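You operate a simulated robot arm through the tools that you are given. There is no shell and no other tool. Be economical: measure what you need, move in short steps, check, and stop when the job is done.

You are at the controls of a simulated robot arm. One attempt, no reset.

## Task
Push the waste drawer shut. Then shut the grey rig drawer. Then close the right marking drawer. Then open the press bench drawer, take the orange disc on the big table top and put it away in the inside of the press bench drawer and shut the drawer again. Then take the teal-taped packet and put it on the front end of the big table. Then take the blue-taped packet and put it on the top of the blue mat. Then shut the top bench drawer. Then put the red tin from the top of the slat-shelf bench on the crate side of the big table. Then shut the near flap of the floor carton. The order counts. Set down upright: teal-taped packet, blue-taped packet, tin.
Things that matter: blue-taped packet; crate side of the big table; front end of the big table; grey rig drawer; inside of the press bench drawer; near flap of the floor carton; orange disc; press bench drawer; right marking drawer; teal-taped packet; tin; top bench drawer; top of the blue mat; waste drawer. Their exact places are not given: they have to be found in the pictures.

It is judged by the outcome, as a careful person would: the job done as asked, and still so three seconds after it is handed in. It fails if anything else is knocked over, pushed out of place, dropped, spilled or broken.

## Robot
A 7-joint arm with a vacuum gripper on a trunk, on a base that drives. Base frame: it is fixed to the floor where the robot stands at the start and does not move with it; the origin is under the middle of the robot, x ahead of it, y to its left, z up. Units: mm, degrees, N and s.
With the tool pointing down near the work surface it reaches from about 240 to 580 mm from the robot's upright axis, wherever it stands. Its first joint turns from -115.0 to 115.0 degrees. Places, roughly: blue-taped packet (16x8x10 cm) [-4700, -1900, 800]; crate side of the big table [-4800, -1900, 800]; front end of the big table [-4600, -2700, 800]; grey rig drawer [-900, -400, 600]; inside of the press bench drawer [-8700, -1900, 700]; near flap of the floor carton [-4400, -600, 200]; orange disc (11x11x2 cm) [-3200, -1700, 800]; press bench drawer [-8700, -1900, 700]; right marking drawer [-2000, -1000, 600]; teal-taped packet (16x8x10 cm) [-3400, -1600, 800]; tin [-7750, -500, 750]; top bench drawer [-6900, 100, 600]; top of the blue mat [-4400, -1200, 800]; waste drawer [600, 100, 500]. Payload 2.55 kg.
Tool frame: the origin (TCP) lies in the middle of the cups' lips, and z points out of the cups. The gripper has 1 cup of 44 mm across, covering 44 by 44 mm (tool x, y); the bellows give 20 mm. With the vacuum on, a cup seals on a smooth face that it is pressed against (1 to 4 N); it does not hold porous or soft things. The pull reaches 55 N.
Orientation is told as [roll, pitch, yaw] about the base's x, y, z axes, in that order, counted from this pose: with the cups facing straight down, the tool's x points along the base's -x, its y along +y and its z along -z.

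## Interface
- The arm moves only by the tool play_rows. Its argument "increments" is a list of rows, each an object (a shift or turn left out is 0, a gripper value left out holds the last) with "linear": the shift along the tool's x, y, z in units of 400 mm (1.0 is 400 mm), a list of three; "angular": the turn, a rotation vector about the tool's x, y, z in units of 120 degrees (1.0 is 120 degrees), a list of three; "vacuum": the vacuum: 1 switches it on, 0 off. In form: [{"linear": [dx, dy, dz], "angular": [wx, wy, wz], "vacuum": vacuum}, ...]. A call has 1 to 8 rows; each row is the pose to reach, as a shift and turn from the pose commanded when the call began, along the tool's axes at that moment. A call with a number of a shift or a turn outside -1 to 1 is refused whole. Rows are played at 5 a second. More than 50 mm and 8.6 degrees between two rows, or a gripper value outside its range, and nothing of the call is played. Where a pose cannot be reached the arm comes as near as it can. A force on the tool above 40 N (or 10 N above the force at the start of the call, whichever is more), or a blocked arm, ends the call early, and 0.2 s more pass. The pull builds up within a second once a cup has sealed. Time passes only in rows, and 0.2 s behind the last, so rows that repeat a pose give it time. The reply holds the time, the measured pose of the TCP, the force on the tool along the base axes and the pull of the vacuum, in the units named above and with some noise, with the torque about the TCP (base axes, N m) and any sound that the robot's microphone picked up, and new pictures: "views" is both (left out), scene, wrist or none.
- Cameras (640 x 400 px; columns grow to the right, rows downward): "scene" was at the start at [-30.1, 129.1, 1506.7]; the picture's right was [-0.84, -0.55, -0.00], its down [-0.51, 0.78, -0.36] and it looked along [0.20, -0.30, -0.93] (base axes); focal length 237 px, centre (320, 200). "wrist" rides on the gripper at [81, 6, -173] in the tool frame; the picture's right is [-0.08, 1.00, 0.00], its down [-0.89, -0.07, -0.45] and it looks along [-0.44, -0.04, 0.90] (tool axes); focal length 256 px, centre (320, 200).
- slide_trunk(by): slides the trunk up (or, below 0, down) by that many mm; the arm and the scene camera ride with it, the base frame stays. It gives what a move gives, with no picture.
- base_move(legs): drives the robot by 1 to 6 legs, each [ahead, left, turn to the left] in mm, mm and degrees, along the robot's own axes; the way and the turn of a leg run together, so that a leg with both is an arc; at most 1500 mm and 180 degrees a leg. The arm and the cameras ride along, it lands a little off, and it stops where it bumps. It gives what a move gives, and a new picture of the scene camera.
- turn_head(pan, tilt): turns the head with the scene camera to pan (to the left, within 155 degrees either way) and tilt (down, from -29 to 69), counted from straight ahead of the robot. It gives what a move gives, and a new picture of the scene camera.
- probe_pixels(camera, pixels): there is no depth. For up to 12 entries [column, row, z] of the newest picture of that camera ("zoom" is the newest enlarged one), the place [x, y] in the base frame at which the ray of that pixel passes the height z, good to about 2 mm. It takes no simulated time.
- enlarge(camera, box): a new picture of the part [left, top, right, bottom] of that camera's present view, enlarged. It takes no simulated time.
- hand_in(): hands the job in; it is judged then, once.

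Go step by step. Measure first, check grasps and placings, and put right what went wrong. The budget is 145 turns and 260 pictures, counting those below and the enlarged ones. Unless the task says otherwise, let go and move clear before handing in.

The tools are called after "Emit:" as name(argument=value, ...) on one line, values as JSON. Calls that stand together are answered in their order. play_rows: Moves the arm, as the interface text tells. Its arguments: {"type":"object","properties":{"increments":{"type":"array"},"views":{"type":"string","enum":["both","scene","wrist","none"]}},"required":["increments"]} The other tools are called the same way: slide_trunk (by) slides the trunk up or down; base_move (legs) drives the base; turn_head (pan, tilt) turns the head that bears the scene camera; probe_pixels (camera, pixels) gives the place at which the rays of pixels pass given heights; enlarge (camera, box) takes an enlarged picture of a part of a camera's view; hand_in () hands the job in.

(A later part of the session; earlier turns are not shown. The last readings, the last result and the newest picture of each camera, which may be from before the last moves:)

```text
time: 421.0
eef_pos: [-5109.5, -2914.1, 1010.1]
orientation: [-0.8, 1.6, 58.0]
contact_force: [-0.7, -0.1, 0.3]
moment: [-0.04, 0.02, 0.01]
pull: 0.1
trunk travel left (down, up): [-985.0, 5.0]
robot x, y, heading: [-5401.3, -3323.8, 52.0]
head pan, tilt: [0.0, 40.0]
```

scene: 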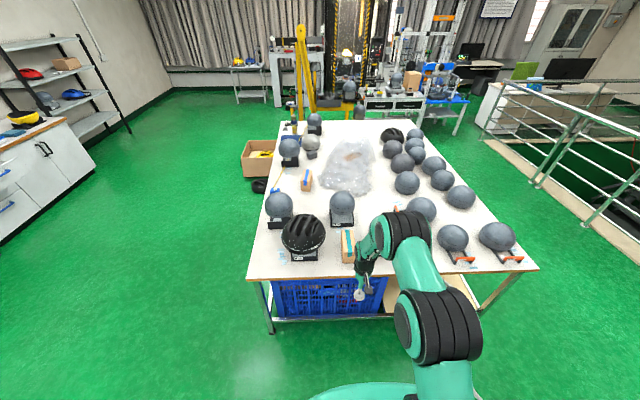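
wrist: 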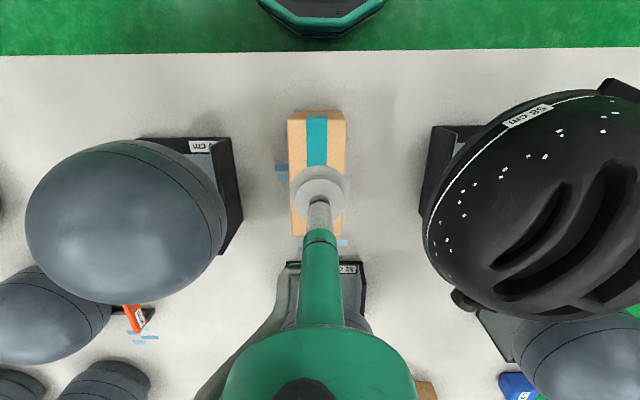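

The teal packet stands upright on the front end. Now to the crate side for the blue packet.

Emit:
base_move(legs=[[181, 776, 0], [832, 397, 0], [0, 0, -88]])

Emit:
enlarge(camera="scene", box=[120, 60, 520, 310])

```text
time: 433.4
eef_pos: [-5291.0, -2083.0, 1008.9]
orientation: [-0.8, 1.6, -30.3]
contact_force: [-0.4, -0.4, -0.3]
moment: [-0.04, -0.04, -0.04]
pull: 0.1
trunk travel left (down, up): [-985.0, 5.0]
robot x, y, heading: [-5706.1, -1805.1, -36.5]
head pan, tilt: [0.0, 40.0]
```

scene: 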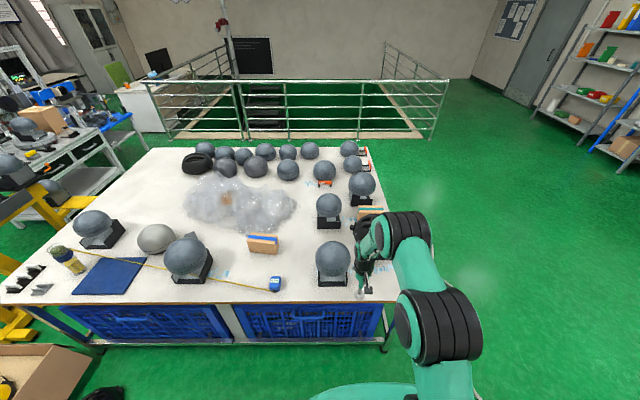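

```text
1.60 times, centred on (320, 185) of scene
```

zoom: 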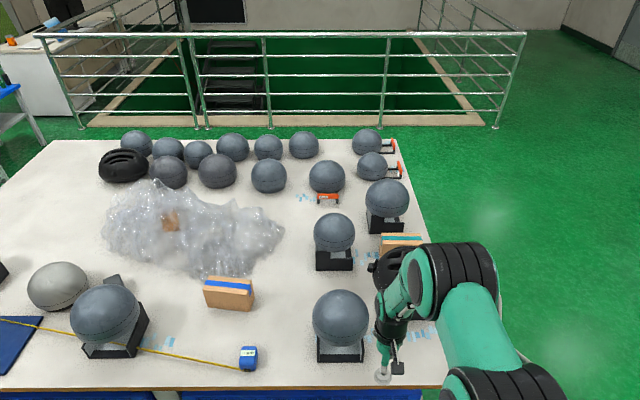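

Emit:
enlarge(camera="scene", box=[40, 210, 300, 320])

Emit:
probe_pixels(camera="scene", pixels=[[72, 293, 782], [127, 296, 782], [147, 259, 782], [101, 257, 782], [247, 236, 880], [277, 238, 880], [249, 250, 780], [277, 253, 780], [0, 305, 780], [390, 300, 780], [60, 350, 200], [95, 350, 0]])

```text
2.46 times, centred on (170, 265) of scene
```

zoom: 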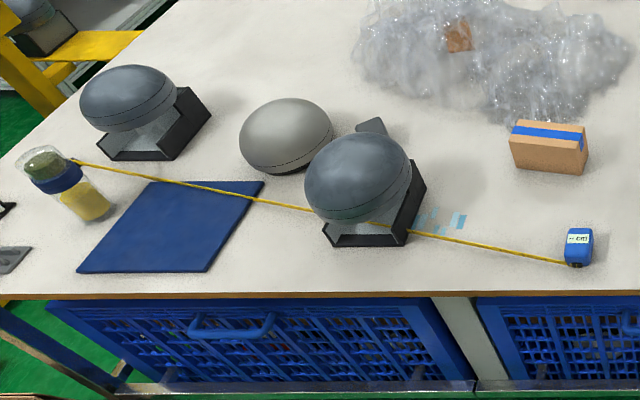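

```text
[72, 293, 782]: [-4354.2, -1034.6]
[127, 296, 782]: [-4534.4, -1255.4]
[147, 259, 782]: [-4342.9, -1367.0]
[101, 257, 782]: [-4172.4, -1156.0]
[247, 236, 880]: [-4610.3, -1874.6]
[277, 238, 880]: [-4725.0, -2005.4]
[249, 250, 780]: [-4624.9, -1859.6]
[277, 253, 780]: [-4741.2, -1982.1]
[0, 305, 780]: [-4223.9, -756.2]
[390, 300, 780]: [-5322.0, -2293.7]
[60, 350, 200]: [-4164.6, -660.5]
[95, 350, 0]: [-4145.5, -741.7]
```

The blue packet's top centre is about (-4668,-1940). I'll shift along the table and approach it.

Emit:
base_move(legs=[[0, 482, 0], [240, 0, 0]])

Emit:
play_rows(increments=[{"linear": [-0.05, 0, 0.03]}, {"linear": [-0.1, 0, 0.06]}], views="wrist")

```text
time: 437.7
eef_pos: [-4810.0, -1834.9, 1009.4]
orientation: [-0.8, 1.6, -30.0]
contact_force: [0.9, 0.0, -0.3]
moment: [-0.01, -0.03, -0.01]
pull: 0.1
trunk travel left (down, up): [-985.0, 5.0]
robot x, y, heading: [-5225.8, -1560.0, -36.2]
head pan, tilt: [0.0, 40.0]
```

scene: 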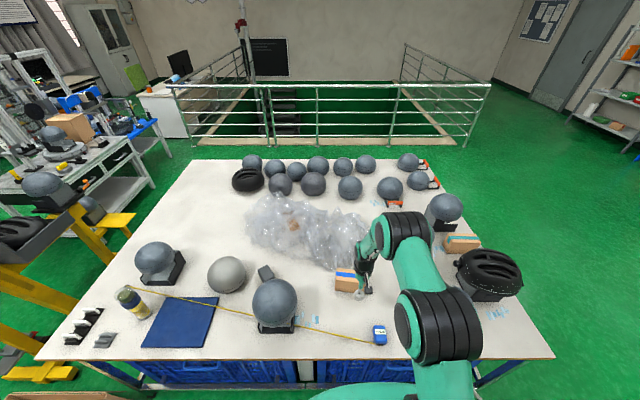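

```text
time: 438.3
eef_pos: [-4775.4, -1855.3, 983.4]
orientation: [-0.7, 1.7, -30.1]
contact_force: [0.0, -0.4, -0.9]
moment: [0.0, 0.03, -0.01]
pull: 0.2
trunk travel left (down, up): [-985.0, 5.0]
robot x, y, heading: [-5228.0, -1555.4, -35.9]
head pan, tilt: [0.0, 40.0]
```

wrist: 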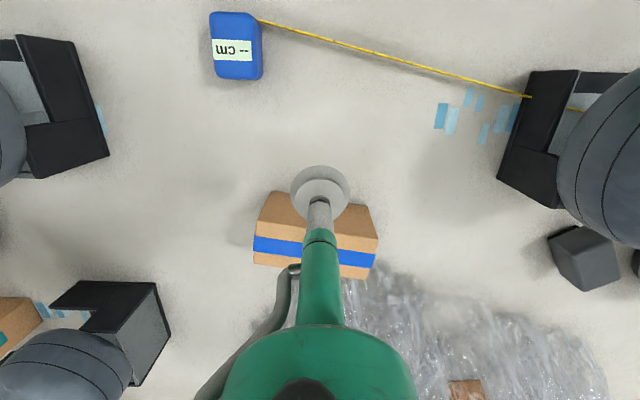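

Emit:
probe_pixels(camera="wrist", pixels=[[315, 252, 880], [254, 243, 880], [376, 262, 880], [256, 220, 880], [378, 238, 880], [320, 236, 880], [320, 275, 880]])

```text
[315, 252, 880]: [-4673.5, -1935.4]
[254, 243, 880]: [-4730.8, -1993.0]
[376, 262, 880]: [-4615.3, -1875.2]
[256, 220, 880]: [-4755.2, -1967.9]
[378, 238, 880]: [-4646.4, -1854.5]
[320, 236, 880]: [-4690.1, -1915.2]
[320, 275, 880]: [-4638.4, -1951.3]
```

Emit:
base_move(legs=[[55, 0, 0]])

Emit:
play_rows(increments=[{"linear": [-0.09, -0.015, 0.02]}, {"linear": [-0.15, -0.025, 0.08]}, {"linear": [-0.184, -0.032, 0.13]}, {"linear": [-0.184, -0.032, 0.17]}], views="wrist")

```text
time: 439.2
eef_pos: [-4732.0, -1887.6, 983.9]
orientation: [-0.8, 1.7, -29.9]
contact_force: [0.4, -0.3, 0.3]
moment: [-0.02, -0.01, 0.01]
pull: 0.1
trunk travel left (down, up): [-985.0, 5.0]
robot x, y, heading: [-5184.6, -1591.4, -36.3]
head pan, tilt: [0.0, 40.0]
```

scene: 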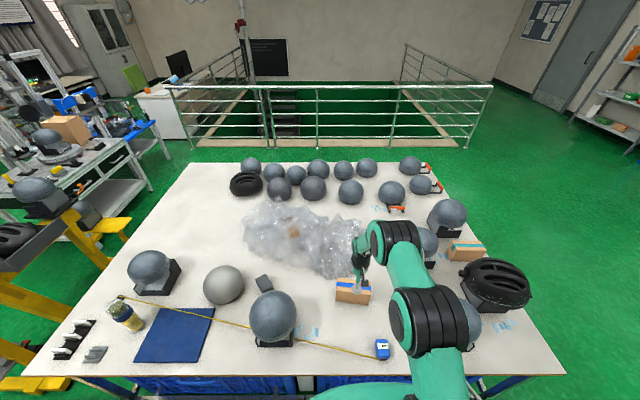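

```text
time: 440.2
eef_pos: [-4676.0, -1933.4, 912.8]
orientation: [-0.8, 1.7, -30.0]
contact_force: [-0.6, -0.1, 0.0]
moment: [0.0, 0.05, 0.01]
pull: 0.1
trunk travel left (down, up): [-985.0, 5.0]
robot x, y, heading: [-5185.4, -1590.6, -36.3]
head pan, tilt: [0.0, 40.0]
```

wrist: 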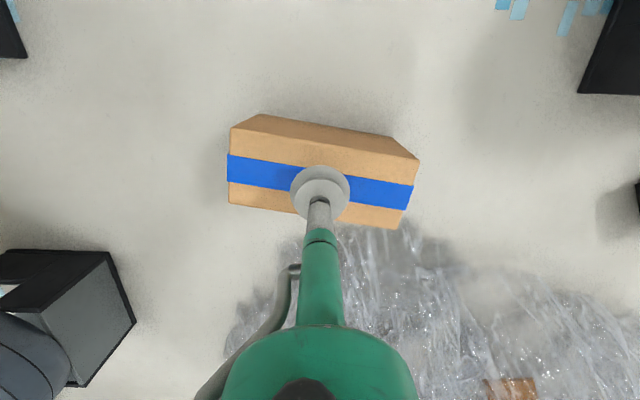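

Centred on the tape. Descend with vacuum.

Emit:
play_rows(increments=[{"linear": [0, 0, 0.03], "vacuum": 1}, {"linear": [0, 0, 0.05]}, {"linear": [0, 0, 0.06]}, {"linear": [0, 0, 0.068]}, {"linear": [0, 0, 0.075]}, {"linear": [0, 0, 0.075]}], views="none")

```text
time: 441.6
eef_pos: [-4678.6, -1935.1, 884.2]
orientation: [-0.9, 1.7, -30.0]
contact_force: [0.0, -0.7, -3.1]
moment: [0.02, 0.03, 0.01]
pull: 55.3
trunk travel left (down, up): [-985.0, 5.0]
robot x, y, heading: [-5182.8, -1588.2, -36.0]
head pan, tilt: [0.0, 40.0]
```

Sealed at 55 N. Lift and retract out over the edge, and measure the mat.

Emit:
play_rows(increments=[{"linear": [0, 0, -0.05]}, {"linear": [0.02, 0, -0.12]}, {"linear": [0.06, 0, -0.19]}, {"linear": [0.12, 0, -0.25]}, {"linear": [0.2, 0, -0.3]}, {"linear": [0.28, 0, -0.33]}], views="none")

Emit:
probe_pixels(camera="scene", pixels=[[133, 362, 783], [192, 362, 783], [215, 309, 783], [172, 308, 783], [175, 310, 785], [212, 318, 785], [248, 328, 785], [255, 345, 785], [130, 330, 785], [145, 315, 860], [270, 300, 900], [60, 376, 780]])

Emit:
base_move(legs=[[-330, 0, 0]])

```text
time: 443.0
eef_pos: [-4770.9, -1878.8, 1021.1]
orientation: [-0.9, 1.5, -30.0]
contact_force: [0.0, 0.4, -2.8]
moment: [0.02, -0.03, 0.0]
pull: 54.4
trunk travel left (down, up): [-985.0, 5.0]
robot x, y, heading: [-5179.6, -1590.3, -36.0]
head pan, tilt: [0.0, 40.0]
```

```text
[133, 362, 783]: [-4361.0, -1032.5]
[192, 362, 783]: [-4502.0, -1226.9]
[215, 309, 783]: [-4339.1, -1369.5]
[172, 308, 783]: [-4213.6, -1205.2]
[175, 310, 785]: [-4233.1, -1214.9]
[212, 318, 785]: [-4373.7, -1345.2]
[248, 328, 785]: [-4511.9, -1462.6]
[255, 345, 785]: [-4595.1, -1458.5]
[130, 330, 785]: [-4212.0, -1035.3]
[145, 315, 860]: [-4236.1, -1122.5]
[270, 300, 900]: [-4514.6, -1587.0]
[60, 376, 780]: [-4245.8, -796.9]
```

```text
time: 445.2
eef_pos: [-5040.2, -1682.4, 1018.5]
orientation: [-0.8, 1.7, -30.0]
contact_force: [0.0, 0.1, -2.9]
moment: [-0.01, 0.03, 0.0]
pull: 55.3
trunk travel left (down, up): [-985.0, 5.0]
robot x, y, heading: [-5451.4, -1392.6, -35.7]
head pan, tilt: [0.0, 40.0]
```

scene: 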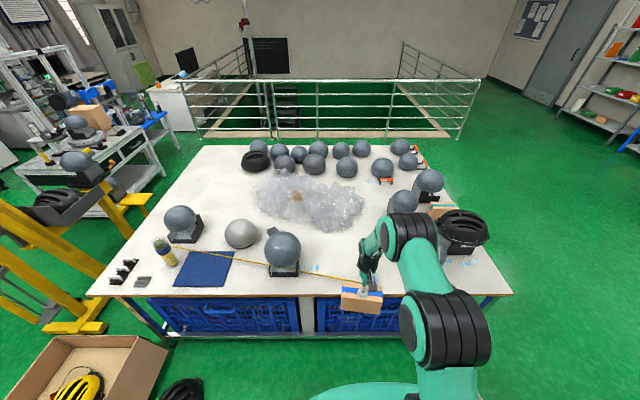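

Emit:
probe_pixels(camera="scene", pixels=[[166, 350, 250], [166, 350, 200], [135, 400, 0], [190, 382, 0], [200, 398, 0], [160, 392, 0], [48, 338, 250], [170, 330, 0], [130, 335, 250]])

Emit:
turn_head(pan=30, tilt=55)

```text
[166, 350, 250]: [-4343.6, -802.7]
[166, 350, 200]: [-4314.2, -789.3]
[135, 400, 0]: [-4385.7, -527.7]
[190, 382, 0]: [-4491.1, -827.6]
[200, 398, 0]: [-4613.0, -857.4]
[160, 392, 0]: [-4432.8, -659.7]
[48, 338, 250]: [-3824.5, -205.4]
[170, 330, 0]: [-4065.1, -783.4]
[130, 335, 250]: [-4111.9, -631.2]
```

```text
time: 446.2
eef_pos: [-5039.7, -1683.3, 1019.8]
orientation: [-0.7, 1.6, -30.0]
contact_force: [-0.2, -0.7, -3.3]
moment: [-0.03, 0.0, 0.0]
pull: 54.8
trunk travel left (down, up): [-985.0, 5.0]
robot x, y, heading: [-5448.3, -1394.7, -36.1]
head pan, tilt: [30.0, 55.0]
```

scene: 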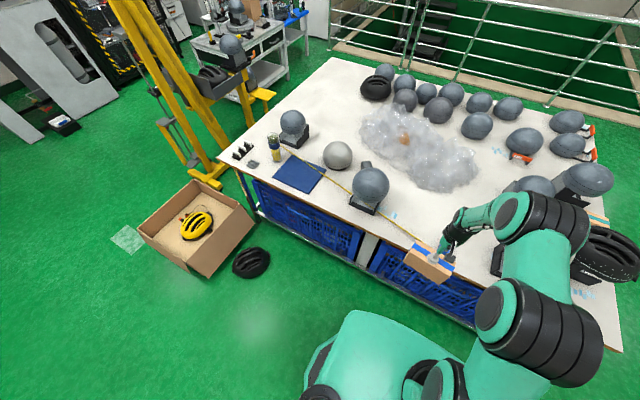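

Emit:
probe_pixels(camera="scene", pixels=[[205, 276, 0], [254, 228, 0], [260, 277, 0], [265, 250, 0], [140, 235, 250], [190, 182, 250], [253, 218, 250], [205, 258, 250], [238, 268, 0]])

Emit:
enlarge(camera="scene", box=[100, 120, 340, 290])

```text
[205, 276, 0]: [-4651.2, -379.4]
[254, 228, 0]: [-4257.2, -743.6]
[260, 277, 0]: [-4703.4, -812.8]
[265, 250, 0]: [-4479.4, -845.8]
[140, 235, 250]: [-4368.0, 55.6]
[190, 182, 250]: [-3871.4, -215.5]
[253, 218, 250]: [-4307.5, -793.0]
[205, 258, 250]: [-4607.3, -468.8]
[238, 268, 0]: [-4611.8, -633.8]
```

```text
2.35 times, centred on (220, 205) of scene
```

zoom: 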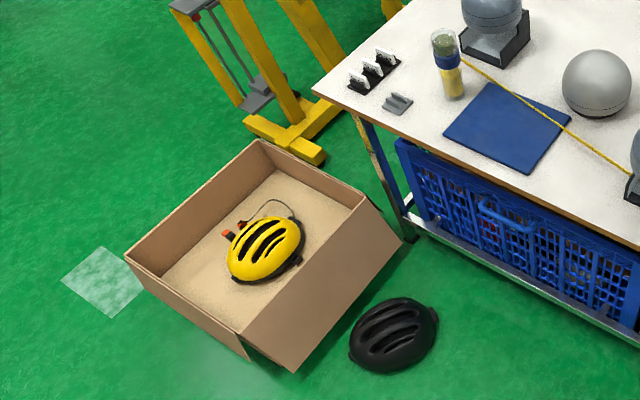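

A black helmet lies on the floor at about (-4600,-760), so I'll stay at w≈-3830 and reach left. First slide along, then shift the arm left while still outside the table.

Emit:
base_move(legs=[[0, 507, 0]])

Emit:
play_rows(increments=[{"linear": [0, 0.11, 0], "angular": [0, 0, -0.02]}, {"linear": [0.02, 0.22, 0], "angular": [0, 0, -0.05]}, {"linear": [0.03, 0.33, 0], "angular": [0, 0, -0.07]}, {"linear": [0.04, 0.44, 0], "angular": [0, 0, -0.07]}, {"linear": [0.04, 0.55, 0], "angular": [0, 0, -0.07]}, {"linear": [0.04, 0.66, 0], "angular": [0, 0, -0.07]}, {"linear": [0.04, 0.71, 0], "angular": [0, 0, -0.07]}], views="none")

```text
time: 449.1
eef_pos: [-4742.2, -1276.1, 1020.0]
orientation: [-0.8, 1.6, -30.1]
contact_force: [0.4, 0.6, -3.4]
moment: [0.03, 0.03, 0.0]
pull: 55.3
trunk travel left (down, up): [-985.0, 5.0]
robot x, y, heading: [-5156.0, -984.4, -35.9]
head pan, tilt: [30.0, 55.0]
```

scene: 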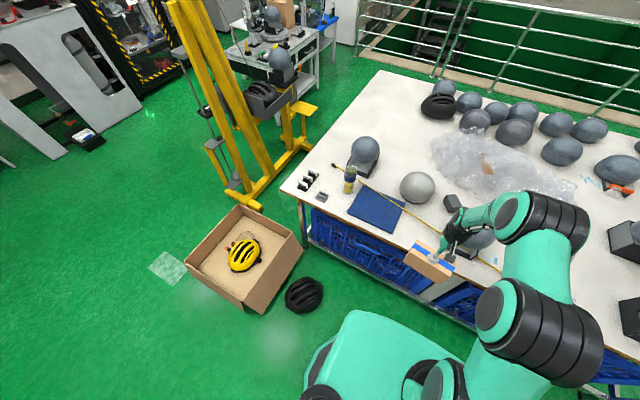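

```text
time: 450.7
eef_pos: [-4613.0, -1020.6, 1016.1]
orientation: [-0.6, 1.6, -21.8]
contact_force: [-1.0, -0.1, -2.9]
moment: [-0.02, -0.01, 0.02]
pull: 54.9
trunk travel left (down, up): [-985.0, 5.0]
robot x, y, heading: [-5151.9, -985.2, -36.0]
head pan, tilt: [30.0, 55.0]
```

Aligned at w=-3542. Drive 291 straight in and look.

Emit:
base_move(legs=[[291, 0, 0]])

Emit:
play_rows(increments=[{"linear": [0, 0, 0.05]}, {"linear": [0, 0, 0.1]}], views="wrist")

```text
time: 452.7
eef_pos: [-4381.3, -1191.4, 1014.9]
orientation: [-0.6, 1.8, -21.6]
contact_force: [-0.7, 0.2, -3.1]
moment: [0.01, 0.05, 0.01]
pull: 55.0
trunk travel left (down, up): [-985.0, 5.0]
robot x, y, heading: [-4925.5, -1153.5, -36.2]
head pan, tilt: [30.0, 55.0]
```

scene: 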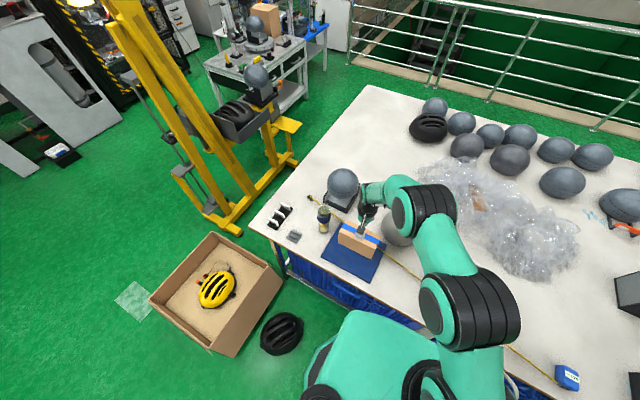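

```text
time: 453.3
eef_pos: [-4380.1, -1191.9, 974.3]
orientation: [-0.7, 1.8, -21.6]
contact_force: [0.8, -0.5, -2.5]
moment: [0.03, 0.01, 0.01]
pull: 54.7
trunk travel left (down, up): [-985.0, 5.0]
robot x, y, heading: [-4920.9, -1159.3, -35.9]
head pan, tilt: [30.0, 55.0]
```

wrist: 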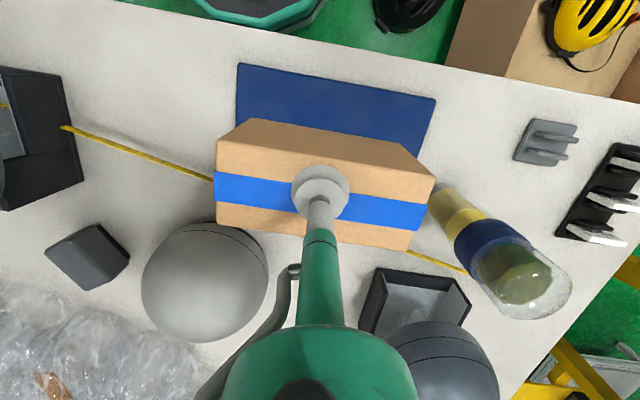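

Emit:
probe_pixels(camera="wrist", pixels=[[238, 63, 783], [437, 99, 783], [236, 120, 783], [420, 155, 783], [205, 178, 785], [440, 205, 785], [415, 252, 785], [440, 195, 880]])

```text
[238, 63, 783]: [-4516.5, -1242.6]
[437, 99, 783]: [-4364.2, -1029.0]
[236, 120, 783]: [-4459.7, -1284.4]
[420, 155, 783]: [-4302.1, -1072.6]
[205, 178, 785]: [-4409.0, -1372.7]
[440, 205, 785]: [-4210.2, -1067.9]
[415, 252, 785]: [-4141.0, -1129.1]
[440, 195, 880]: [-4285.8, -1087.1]
```

Tape is clear (e≥-2754 vs packet edge ≈-2795) and the packet fits on the mat. Descend to contact.

Emit:
play_rows(increments=[{"linear": [0, 0, 0.08]}, {"linear": [0, 0, 0.15]}, {"linear": [0, 0, 0.19]}, {"linear": [0, 0, 0.203]}, {"linear": [0, 0, 0.213]}, {"linear": [0, 0, 0.221]}, {"linear": [0, 0, 0.228]}], views="wrist")

```text
time: 454.9
eef_pos: [-4385.5, -1191.4, 891.9]
orientation: [-0.6, 1.5, -21.8]
contact_force: [-14.3, -1.0, 27.3]
moment: [0.39, -0.33, 0.09]
pull: 54.7
trunk travel left (down, up): [-985.0, 5.0]
robot x, y, heading: [-4921.1, -1155.3, -36.1]
head pan, tilt: [30.0, 55.0]
stopped in row 7: the force on the tool passed its limit (the readings are from after the stop); the commanded pose is now the measured one
```

wrist: 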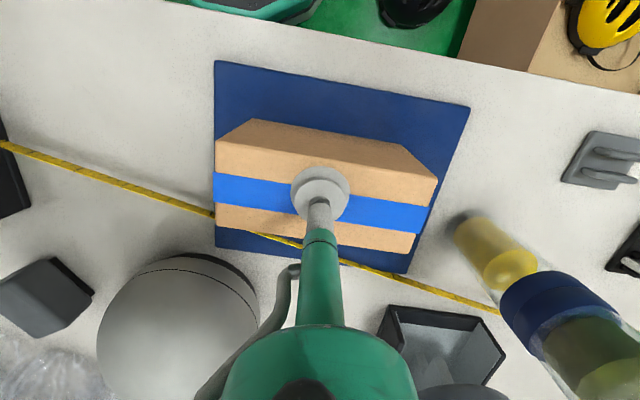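

Emit:
play_rows(increments=[{"linear": [0, 0, -0.012]}, {"linear": [0, 0, -0.012], "vacuum": 0}, {"linear": [0, 0, -0.012]}, {"linear": [0, 0, -0.012]}, {"linear": [0, 0, -0.012]}, {"linear": [0, 0, -0.06]}, {"linear": [0, 0, -0.16]}, {"linear": [0, 0, -0.27]}], views="wrist")

```text
time: 456.7
eef_pos: [-4381.1, -1191.8, 996.2]
orientation: [-0.7, 1.6, -21.7]
contact_force: [-0.8, -0.2, 0.3]
moment: [0.0, -0.02, -0.03]
pull: 0.0
trunk travel left (down, up): [-985.0, 5.0]
robot x, y, heading: [-4920.4, -1155.8, -36.4]
head pan, tilt: [30.0, 55.0]
```

wrist: 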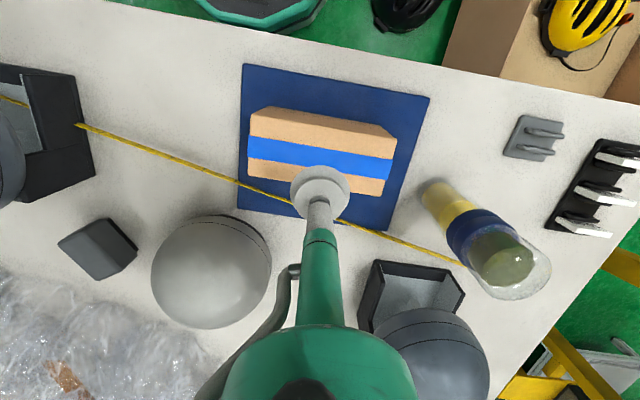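

The blue packet stands on the mat. Next is the top bench drawer: back out, turn, and look.

Emit:
base_move(legs=[[-400, 0, 0], [0, 0, 179.5], [650, 150, 0]])

Emit:
turn_head(pan=0, tilt=40)

Emit:
slide_trunk(by=-360)

```text
time: 469.9
eef_pos: [-6403.2, -616.7, 994.9]
orientation: [-0.5, 1.6, 158.2]
contact_force: [-0.4, 0.3, -0.3]
moment: [-0.02, -0.01, -0.01]
pull: 0.0
trunk travel left (down, up): [-985.0, 5.0]
robot x, y, heading: [-5858.0, -655.6, 143.9]
head pan, tilt: [30.0, 55.0]
```

scene: 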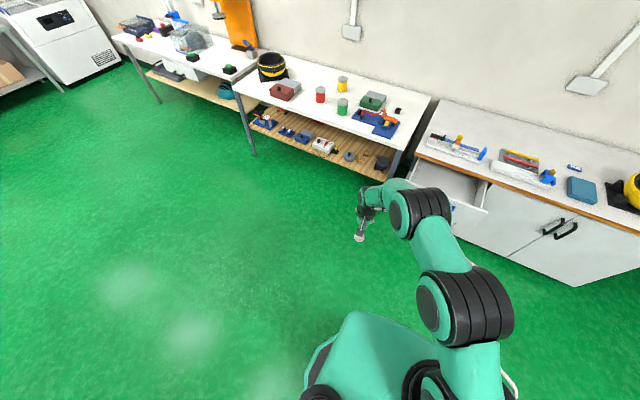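

```text
time: 470.8
eef_pos: [-6403.0, -617.4, 996.2]
orientation: [-0.5, 1.6, 158.2]
contact_force: [0.5, 0.6, -0.6]
moment: [0.0, 0.01, 0.01]
pull: 0.2
trunk travel left (down, up): [-985.0, 5.0]
robot x, y, heading: [-5863.3, -655.0, 143.5]
head pan, tilt: [0.0, 40.0]
```

scene: 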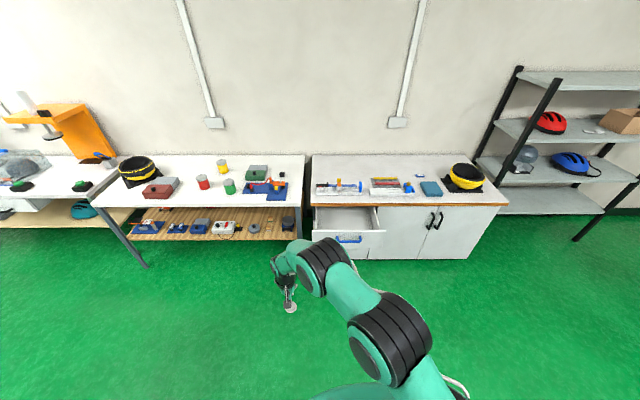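

```text
time: 474.3
eef_pos: [-6403.0, -615.7, 635.6]
orientation: [-0.4, 1.6, 158.2]
contact_force: [-0.5, 0.3, -0.8]
moment: [0.0, 0.02, 0.0]
pull: 0.0
trunk travel left (down, up): [-625.0, 365.0]
robot x, y, heading: [-5860.4, -653.0, 144.0]
head pan, tilt: [0.0, 40.0]
```

Emit:
enlarge(camera="scene", box=[280, 130, 520, 280])

Emit:
probe_pixels(camera="zoom", pixels=[[320, 200, 780]])

```text
2.67 times, centred on (400, 205) of scene
```

zoom: 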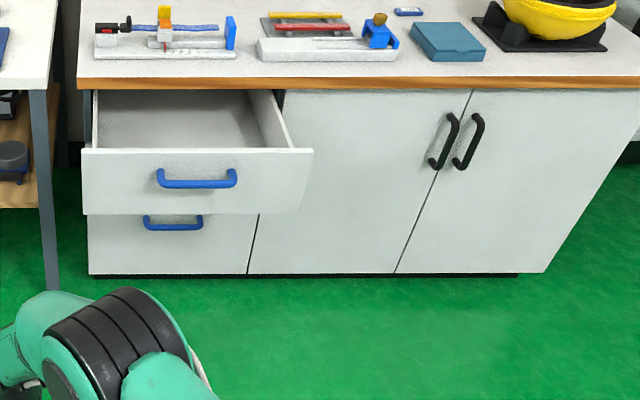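

```text
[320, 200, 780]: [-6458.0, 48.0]
```

Emit:
probe_pixels(camera="zoom", pixels=[[90, 277, 0], [518, 277, 0], [78, 85, 770], [640, 88, 770], [82, 150, 700], [312, 150, 700], [82, 150, 730], [312, 150, 730], [82, 213, 560], [197, 180, 640], [282, 92, 730], [100, 55, 780]])

```text
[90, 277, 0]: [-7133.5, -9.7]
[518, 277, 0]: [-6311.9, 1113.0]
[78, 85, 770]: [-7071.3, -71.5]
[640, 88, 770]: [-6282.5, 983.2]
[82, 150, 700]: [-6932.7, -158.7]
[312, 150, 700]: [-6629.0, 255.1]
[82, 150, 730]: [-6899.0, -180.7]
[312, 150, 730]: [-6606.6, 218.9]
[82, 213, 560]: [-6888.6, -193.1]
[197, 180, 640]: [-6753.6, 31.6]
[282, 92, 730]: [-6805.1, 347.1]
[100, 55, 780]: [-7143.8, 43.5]
```

The drawer front top is at z≈700, s≈5453, u -4287..-3773; the countertop overhangs to s 5615, so I'll push with a strongly tilted tool from below it. First centre and raise the arm, then tilt.

Emit:
play_rows(increments=[{"linear": [0.0128, -0.09, -0.0625], "angular": [0, 0, 0.02]}, {"linear": [0.0256, -0.18, -0.125], "angular": [0, 0, 0.04]}, {"linear": [0.0384, -0.27, -0.1875], "angular": [0, 0, 0.06]}, {"linear": [0.0512, -0.36, -0.25], "angular": [0, 0, 0.08]}, {"linear": [0.064, -0.45, -0.3125], "angular": [0, 0, 0.1]}, {"linear": [0.077, -0.54, -0.375], "angular": [0, 0, 0.12]}, {"linear": [0.09, -0.63, -0.4375], "angular": [0, 0, 0.125]}, {"linear": [0.1025, -0.719, -0.5], "angular": [0, 0, 0.125]}], views="none")

Emit:
play_rows(increments=[{"linear": [-0.01, 0, -0.07], "angular": [0, -0.06, 0]}, {"linear": [-0.02, 0, -0.14], "angular": [0, -0.12, 0]}, {"linear": [-0.03, 0, -0.22], "angular": [0, -0.18, 0]}, {"linear": [-0.04, 0, -0.3], "angular": [0, -0.24, 0]}, {"linear": [-0.05, 0, -0.36], "angular": [0, -0.3, 0]}], views="none")

```text
time: 476.1
eef_pos: [-6262.9, -365.3, 838.7]
orientation: [-0.9, 1.4, 143.2]
contact_force: [0.2, -0.3, 0.4]
moment: [-0.01, 0.05, 0.03]
pull: 0.2
trunk travel left (down, up): [-625.0, 365.0]
robot x, y, heading: [-5858.7, -655.5, 143.8]
head pan, tilt: [0.0, 40.0]
```

```text
time: 477.3
eef_pos: [-6283.0, -352.6, 983.9]
orientation: [-1.3, -34.8, 143.8]
contact_force: [-0.5, -0.3, 0.1]
moment: [0.01, -0.01, -0.02]
pull: 0.2
trunk travel left (down, up): [-625.0, 365.0]
robot x, y, heading: [-5858.8, -656.0, 143.7]
head pan, tilt: [0.0, 40.0]
```

Emit:
slide_trunk(by=-384)

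Emit:
base_move(legs=[[555, -193, 0]])

Emit:
play_rows(increments=[{"linear": [0, 0, 0]}], views="wrist")

```text
time: 481.0
eef_pos: [-6283.5, -353.6, 599.7]
orientation: [-1.1, -34.7, 143.9]
contact_force: [0.2, -0.2, -0.4]
moment: [0.0, -0.06, -0.01]
pull: 0.0
trunk travel left (down, up): [-241.0, 749.0]
robot x, y, heading: [-5861.4, -654.9, 143.8]
head pan, tilt: [0.0, 40.0]
```

```text
time: 484.4
eef_pos: [-6618.4, 130.1, 598.3]
orientation: [-1.1, -34.7, 143.9]
contact_force: [-0.2, 0.4, -0.6]
moment: [0.03, 0.0, -0.01]
pull: 0.0
trunk travel left (down, up): [-241.0, 749.0]
robot x, y, heading: [-6194.2, -173.2, 143.9]
head pan, tilt: [0.0, 40.0]
```

scene: 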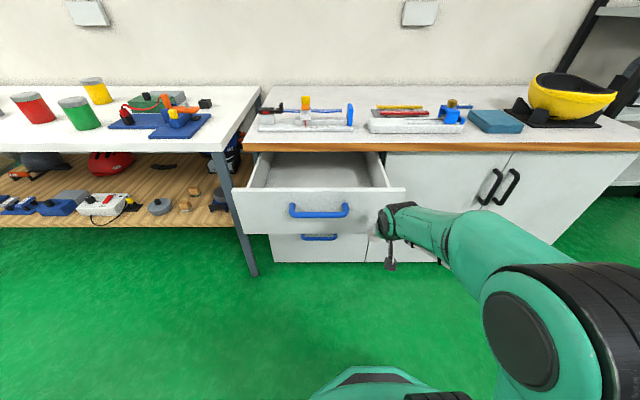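

```text
time: 484.8
eef_pos: [-6619.9, 132.4, 599.2]
orientation: [-1.1, -34.7, 144.0]
contact_force: [-0.3, 0.4, 0.9]
moment: [0.03, -0.02, -0.02]
pull: 0.0
trunk travel left (down, up): [-241.0, 749.0]
robot x, y, heading: [-6198.4, -173.2, 143.8]
head pan, tilt: [0.0, 40.0]
```

wrist: 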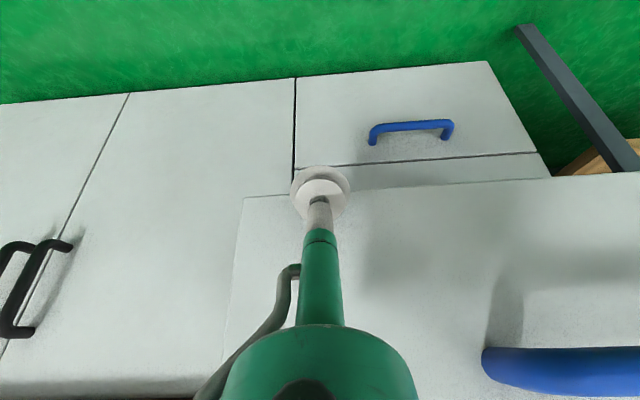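

The cup will meet the front well inside its edges and clear of the handle. Push 200 mm with the base, then finish with the arm.

Emit:
base_move(legs=[[205, -2, 0]])

Emit:
play_rows(increments=[{"linear": [-0.03, 0, 0.021]}, {"linear": [-0.06, 0, 0.042]}, {"linear": [-0.09, 0, 0.062]}, {"linear": [-0.12, 0, 0.083]}, {"linear": [-0.15, 0, 0.104]}, {"linear": [-0.18, 0, 0.125]}], views="both")

```text
time: 486.4
eef_pos: [-6785.1, 254.0, 599.3]
orientation: [-1.2, -34.7, 144.0]
contact_force: [-0.4, 0.2, 0.1]
moment: [0.03, -0.02, 0.0]
pull: 0.0
trunk travel left (down, up): [-241.0, 749.0]
robot x, y, heading: [-6364.0, -44.1, 144.0]
head pan, tilt: [0.0, 40.0]
```

scene: 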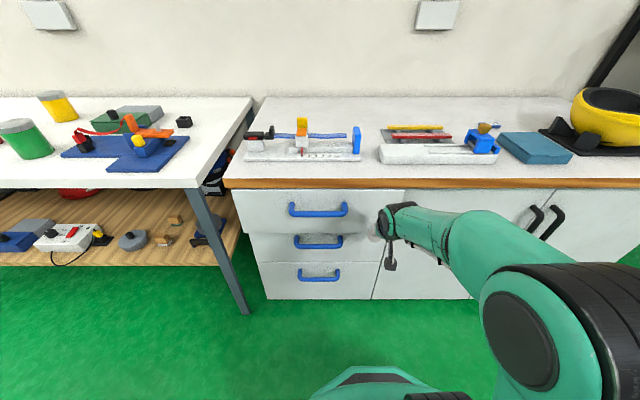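

```text
time: 487.5
eef_pos: [-6824.9, 282.2, 586.2]
orientation: [-1.2, -32.4, 144.0]
contact_force: [9.2, -7.0, -0.7]
moment: [0.17, 0.23, -0.01]
pull: 0.1
trunk travel left (down, up): [-241.0, 749.0]
robot x, y, heading: [-6362.7, -48.2, 144.0]
head pan, tilt: [0.0, 40.0]
stopped in row 5: the force on the tool passed its limit (the readings are from after the stop); the commanded pose is now the measured one
```

scene: 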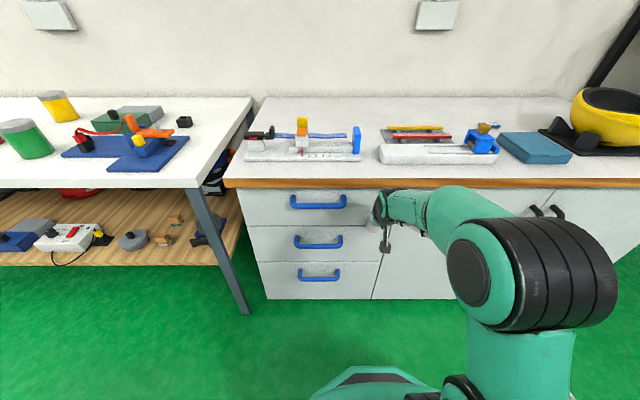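
wrist: 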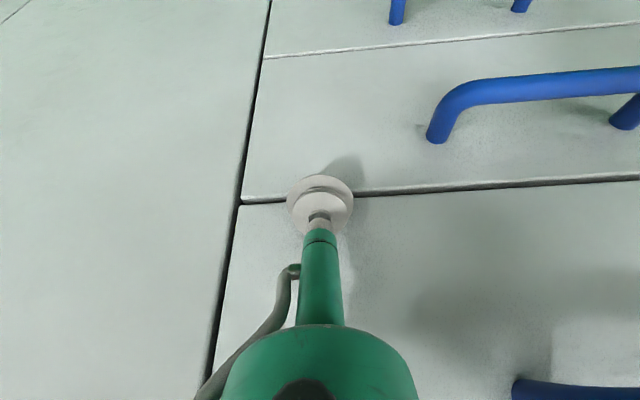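

It looks flush, but the cup straddles the seam. I'll back off slightly, raise 50 mm and push once more on the top drawer only.

Emit:
play_rows(increments=[{"linear": [0.08, 0, -0.055]}, {"linear": [0.1, 0, -0.068]}], views="none")

Emit:
slide_trunk(by=45)

Emit:
play_rows(increments=[{"linear": [-0.04, 0, 0.027]}, {"linear": [-0.075, 0, 0.05]}, {"linear": [-0.1, 0, 0.068]}, {"linear": [-0.115, 0, 0.077]}, {"linear": [-0.13, 0, 0.086]}, {"linear": [-0.14, 0, 0.095]}], views="wrist")

```text
time: 488.1
eef_pos: [-6788.4, 255.6, 589.1]
orientation: [-1.2, -32.7, 144.2]
contact_force: [-0.9, -0.4, 0.4]
moment: [0.0, -0.02, -0.05]
pull: 0.1
trunk travel left (down, up): [-241.0, 749.0]
robot x, y, heading: [-6361.3, -46.9, 143.7]
head pan, tilt: [0.0, 40.0]
```

```text
time: 488.9
eef_pos: [-6787.6, 254.6, 633.7]
orientation: [-1.2, -32.7, 144.0]
contact_force: [-0.4, 0.6, 0.6]
moment: [0.01, 0.01, -0.03]
pull: 0.0
trunk travel left (down, up): [-286.0, 704.0]
robot x, y, heading: [-6363.1, -49.0, 144.2]
head pan, tilt: [0.0, 40.0]
```

```text
time: 490.0
eef_pos: [-6822.3, 279.6, 620.2]
orientation: [-1.4, -30.2, 144.1]
contact_force: [8.1, -6.0, 0.3]
moment: [0.2, 0.22, 0.0]
pull: 0.1
trunk travel left (down, up): [-286.0, 704.0]
robot x, y, heading: [-6362.1, -48.5, 144.1]
head pan, tilt: [0.0, 40.0]
stopped in row 5: the force on the tool passed its limit (the readings are from after the stop); the commanded pose is now the measured one
```

wrist: 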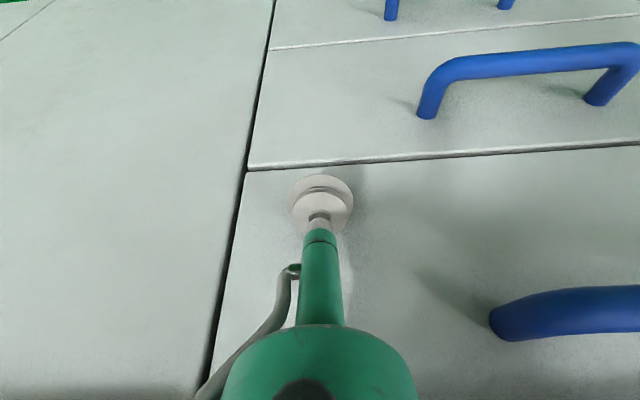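

The top bench drawer is flush. Back off, straighten the tool, raise, and move along to the slat-shelf bench for the red tin.

Emit:
base_move(legs=[[-450, 0, 0]])

Emit:
slide_trunk(by=380)

Emit:
play_rows(increments=[{"linear": [0, 0, 0], "angular": [0, 0.065, 0]}, {"linear": [0, 0, 0], "angular": [0, 0.13, 0]}, {"linear": [0, 0, 0], "angular": [0, 0.19, 0]}, {"linear": [0, 0, 0], "angular": [0, 0.25, 0]}], views="none")

Emit:
base_move(legs=[[200, 1330, 0]])

```text
time: 492.8
eef_pos: [-6461.6, 19.2, 620.8]
orientation: [-1.5, -30.8, 144.3]
contact_force: [-0.2, 0.5, 0.1]
moment: [0.03, 0.01, 0.0]
pull: 0.0
trunk travel left (down, up): [-286.0, 704.0]
robot x, y, heading: [-5999.3, -312.9, 144.1]
head pan, tilt: [0.0, 40.0]
```

scene: 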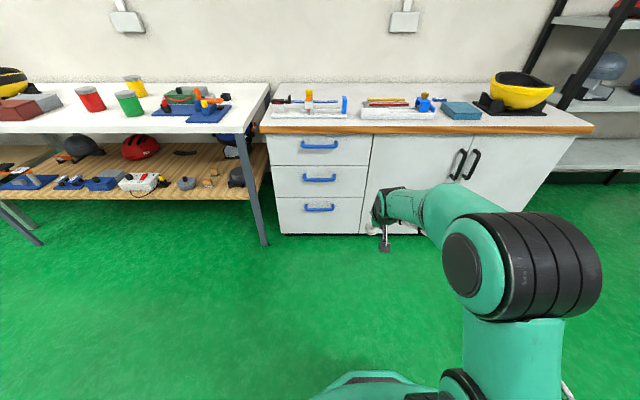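

```text
time: 496.4
eef_pos: [-6461.9, 18.6, 1000.0]
orientation: [-1.3, -30.7, 144.3]
contact_force: [0.6, -0.3, 0.5]
moment: [-0.02, 0.0, -0.01]
pull: 0.1
trunk travel left (down, up): [-666.0, 324.0]
robot x, y, heading: [-5999.4, -315.7, 144.1]
head pan, tilt: [0.0, 40.0]
```

```text
time: 497.4
eef_pos: [-6438.4, 2.6, 959.2]
orientation: [-1.0, -2.5, 143.6]
contact_force: [1.2, -0.2, -0.4]
moment: [0.05, 0.06, -0.02]
pull: 0.1
out of reach, approached as far as the arm can: row 4
trunk travel left (down, up): [-666.0, 324.0]
robot x, y, heading: [-5998.9, -307.0, 144.0]
head pan, tilt: [0.0, 40.0]
```

```text
time: 504.2
eef_pos: [-7377.0, -972.0, 959.0]
orientation: [-1.0, -2.6, 144.2]
contact_force: [0.2, 0.1, 0.4]
moment: [0.03, -0.02, 0.02]
pull: 0.1
trunk travel left (down, up): [-666.0, 324.0]
robot x, y, heading: [-6932.6, -1278.1, 144.9]
head pan, tilt: [0.0, 40.0]
```

scene: 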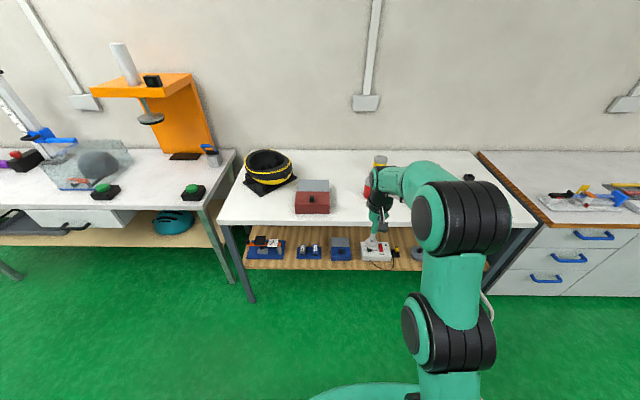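

Emit:
play_rows(increments=[{"linear": [0, 0, 0], "angular": [0, 0.02, 0]}], views="wrist")

Emit:
turn_head(pan=-25, tilt=40)

```text
time: 504.6
eef_pos: [-7368.2, -976.7, 945.1]
orientation: [-1.1, -0.3, 144.2]
contact_force: [-0.1, -0.5, 0.0]
moment: [0.0, -0.01, 0.01]
pull: 0.0
out of reach, approached as far as the arm can: row 1
trunk travel left (down, up): [-666.0, 324.0]
robot x, y, heading: [-6929.9, -1280.4, 144.9]
head pan, tilt: [0.0, 40.0]
```

wrist: 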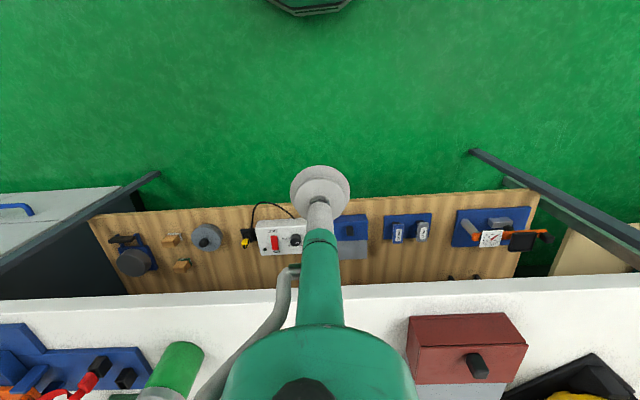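

```text
time: 505.4
eef_pos: [-7368.8, -976.3, 944.7]
orientation: [-1.0, -0.3, 144.2]
contact_force: [-0.1, 0.6, -0.6]
moment: [-0.01, 0.02, 0.01]
pull: 0.1
trunk travel left (down, up): [-666.0, 324.0]
robot x, y, heading: [-6934.1, -1278.4, 145.1]
head pan, tilt: [-25.0, 40.0]
```

scene: 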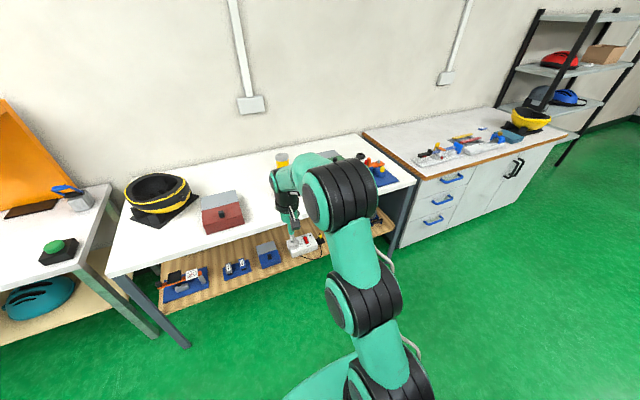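

The tin is hidden behind the arm. I'll move 330 mm closer and use the wrist camera.

Emit:
base_move(legs=[[330, -10, 0]])

Emit:
play_rows(increments=[{"linear": [0, 0, 0]}], views="wrist")

```text
time: 507.6
eef_pos: [-7634.7, -780.2, 944.5]
orientation: [-1.1, -0.3, 144.3]
contact_force: [-0.3, 0.1, 0.0]
moment: [-0.02, -0.04, 0.01]
pull: 0.1
trunk travel left (down, up): [-666.0, 324.0]
robot x, y, heading: [-7193.8, -1080.0, 145.0]
head pan, tilt: [-25.0, 40.0]
```

scene: 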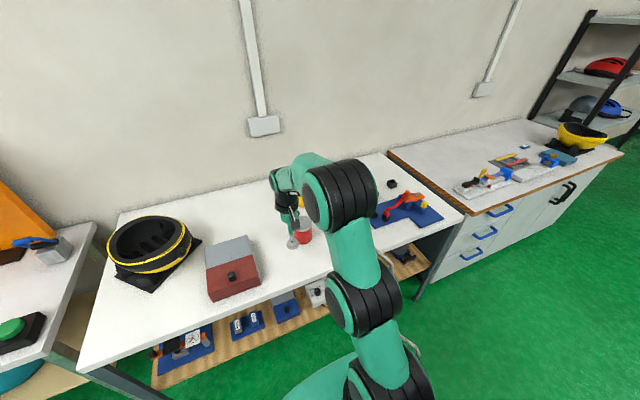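

```text
time: 508.0
eef_pos: [-7633.7, -779.1, 945.4]
orientation: [-1.2, -0.3, 144.2]
contact_force: [0.2, -0.7, -0.1]
moment: [0.0, -0.02, 0.02]
pull: 0.0
trunk travel left (down, up): [-666.0, 324.0]
robot x, y, heading: [-7196.9, -1082.2, 145.2]
head pan, tilt: [-25.0, 40.0]
```

wrist: 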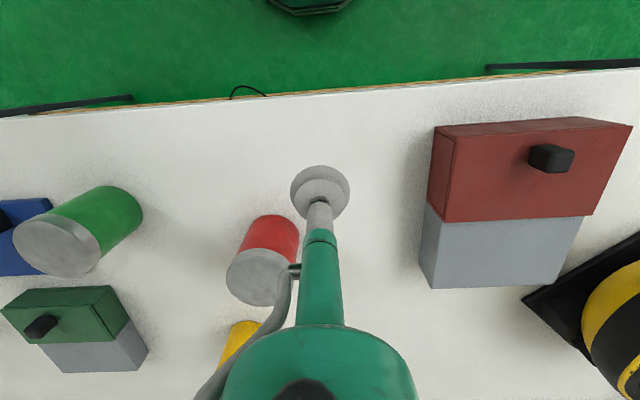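

Emit:
probe_pixels(camera="wrist", pixels=[[260, 278, 880], [260, 278, 860], [260, 278, 900], [272, 216, 780], [247, 232, 780], [299, 232, 780], [227, 278, 880], [293, 278, 880]])

Emit:
enlarge(camera="scene", box=[250, 190, 350, 255])

```text
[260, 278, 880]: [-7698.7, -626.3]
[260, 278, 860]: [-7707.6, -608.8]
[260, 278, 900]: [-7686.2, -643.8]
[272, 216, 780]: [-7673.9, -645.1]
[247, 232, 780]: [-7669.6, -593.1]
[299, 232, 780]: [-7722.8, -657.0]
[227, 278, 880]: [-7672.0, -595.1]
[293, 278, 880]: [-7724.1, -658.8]
```

```text
6.15 times, centred on (300, 222) of scene
```

zoom: 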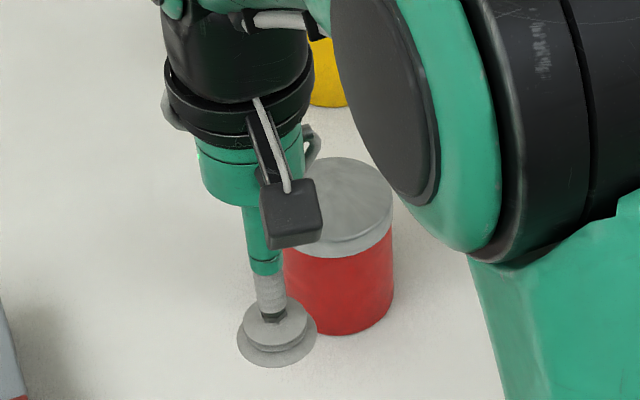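

Tin centre ≈ (-7704,-618), lid z≈870. Shift the base right 90 and ahead 120, then go over it.

Emit:
base_move(legs=[[125, -88, 0]])

Emit:
play_rows(increments=[{"linear": [-0.07, 0, 0.05]}], views="wrist")

```text
time: 509.4
eef_pos: [-7686.9, -634.7, 944.3]
orientation: [-1.1, -0.3, 144.3]
contact_force: [-0.7, 0.1, -0.5]
moment: [-0.02, -0.04, 0.0]
pull: 0.0
trunk travel left (down, up): [-666.0, 324.0]
robot x, y, heading: [-7254.0, -937.0, 145.0]
head pan, tilt: [-25.0, 40.0]
```

scene: 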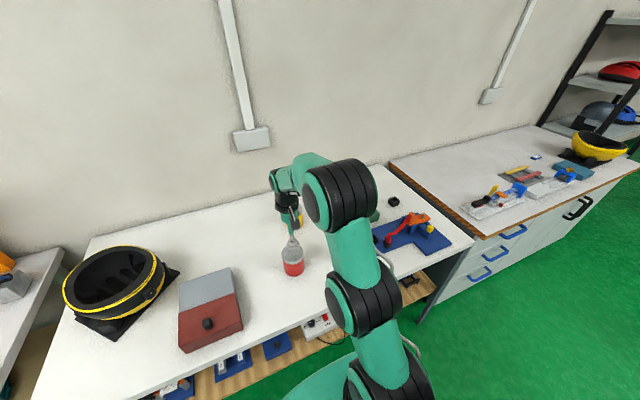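

```text
time: 509.8
eef_pos: [-7710.8, -618.0, 922.9]
orientation: [-1.1, -0.4, 144.4]
contact_force: [-0.8, 0.0, -1.2]
moment: [-0.03, -0.01, 0.01]
pull: 0.2
trunk travel left (down, up): [-666.0, 324.0]
robot x, y, heading: [-7253.4, -934.5, 144.7]
head pan, tilt: [-25.0, 40.0]
```

wrist: 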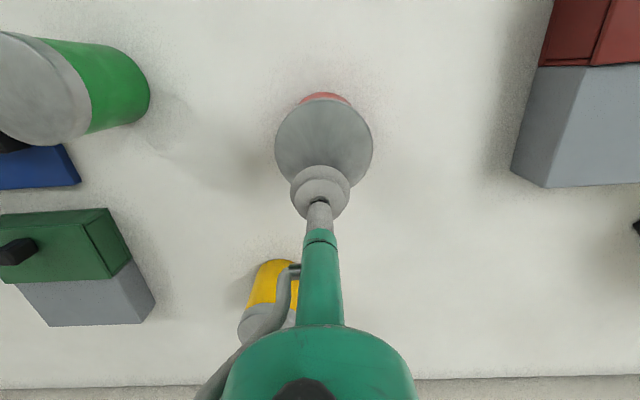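

Emit:
probe_pixels(camera="wrist", pixels=[[323, 147, 870], [275, 147, 870], [372, 147, 870], [323, 100, 870], [323, 190, 870]])

```text
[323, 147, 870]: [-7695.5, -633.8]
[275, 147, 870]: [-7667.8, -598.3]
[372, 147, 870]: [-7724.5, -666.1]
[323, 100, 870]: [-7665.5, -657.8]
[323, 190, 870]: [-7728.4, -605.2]
```

Emit:
play_rows(increments=[{"linear": [0.0525, 0.008, 0.05], "vacuum": 1}, {"linear": [0.0525, 0.008, 0.1]}, {"linear": [0.0525, 0.008, 0.118]}, {"linear": [0.0525, 0.008, 0.128]}, {"linear": [0.0525, 0.008, 0.138]}, {"linear": [0.0525, 0.008, 0.138]}], views="wrist")

```text
time: 510.6
eef_pos: [-7699.3, -626.5, 894.3]
orientation: [-1.0, -1.9, 144.3]
contact_force: [3.2, -0.9, 19.6]
moment: [-0.81, -0.06, 0.13]
pull: 55.6
trunk travel left (down, up): [-666.0, 324.0]
robot x, y, heading: [-7254.2, -940.0, 144.9]
head pan, tilt: [-25.0, 40.0]
stopped in row 3: the force on the tool passed its limit (the readings are from after the stop); the commanded pose is now the measured one
```

wrist: 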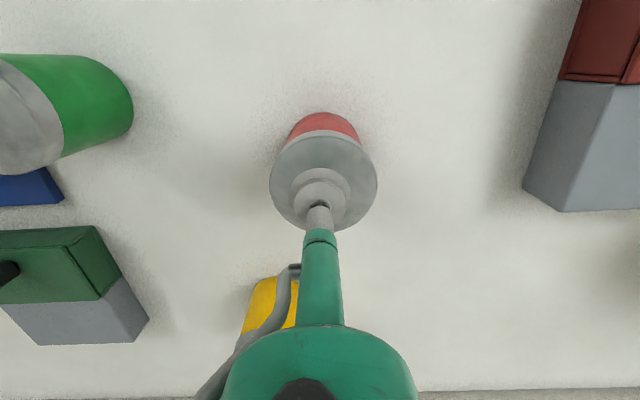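

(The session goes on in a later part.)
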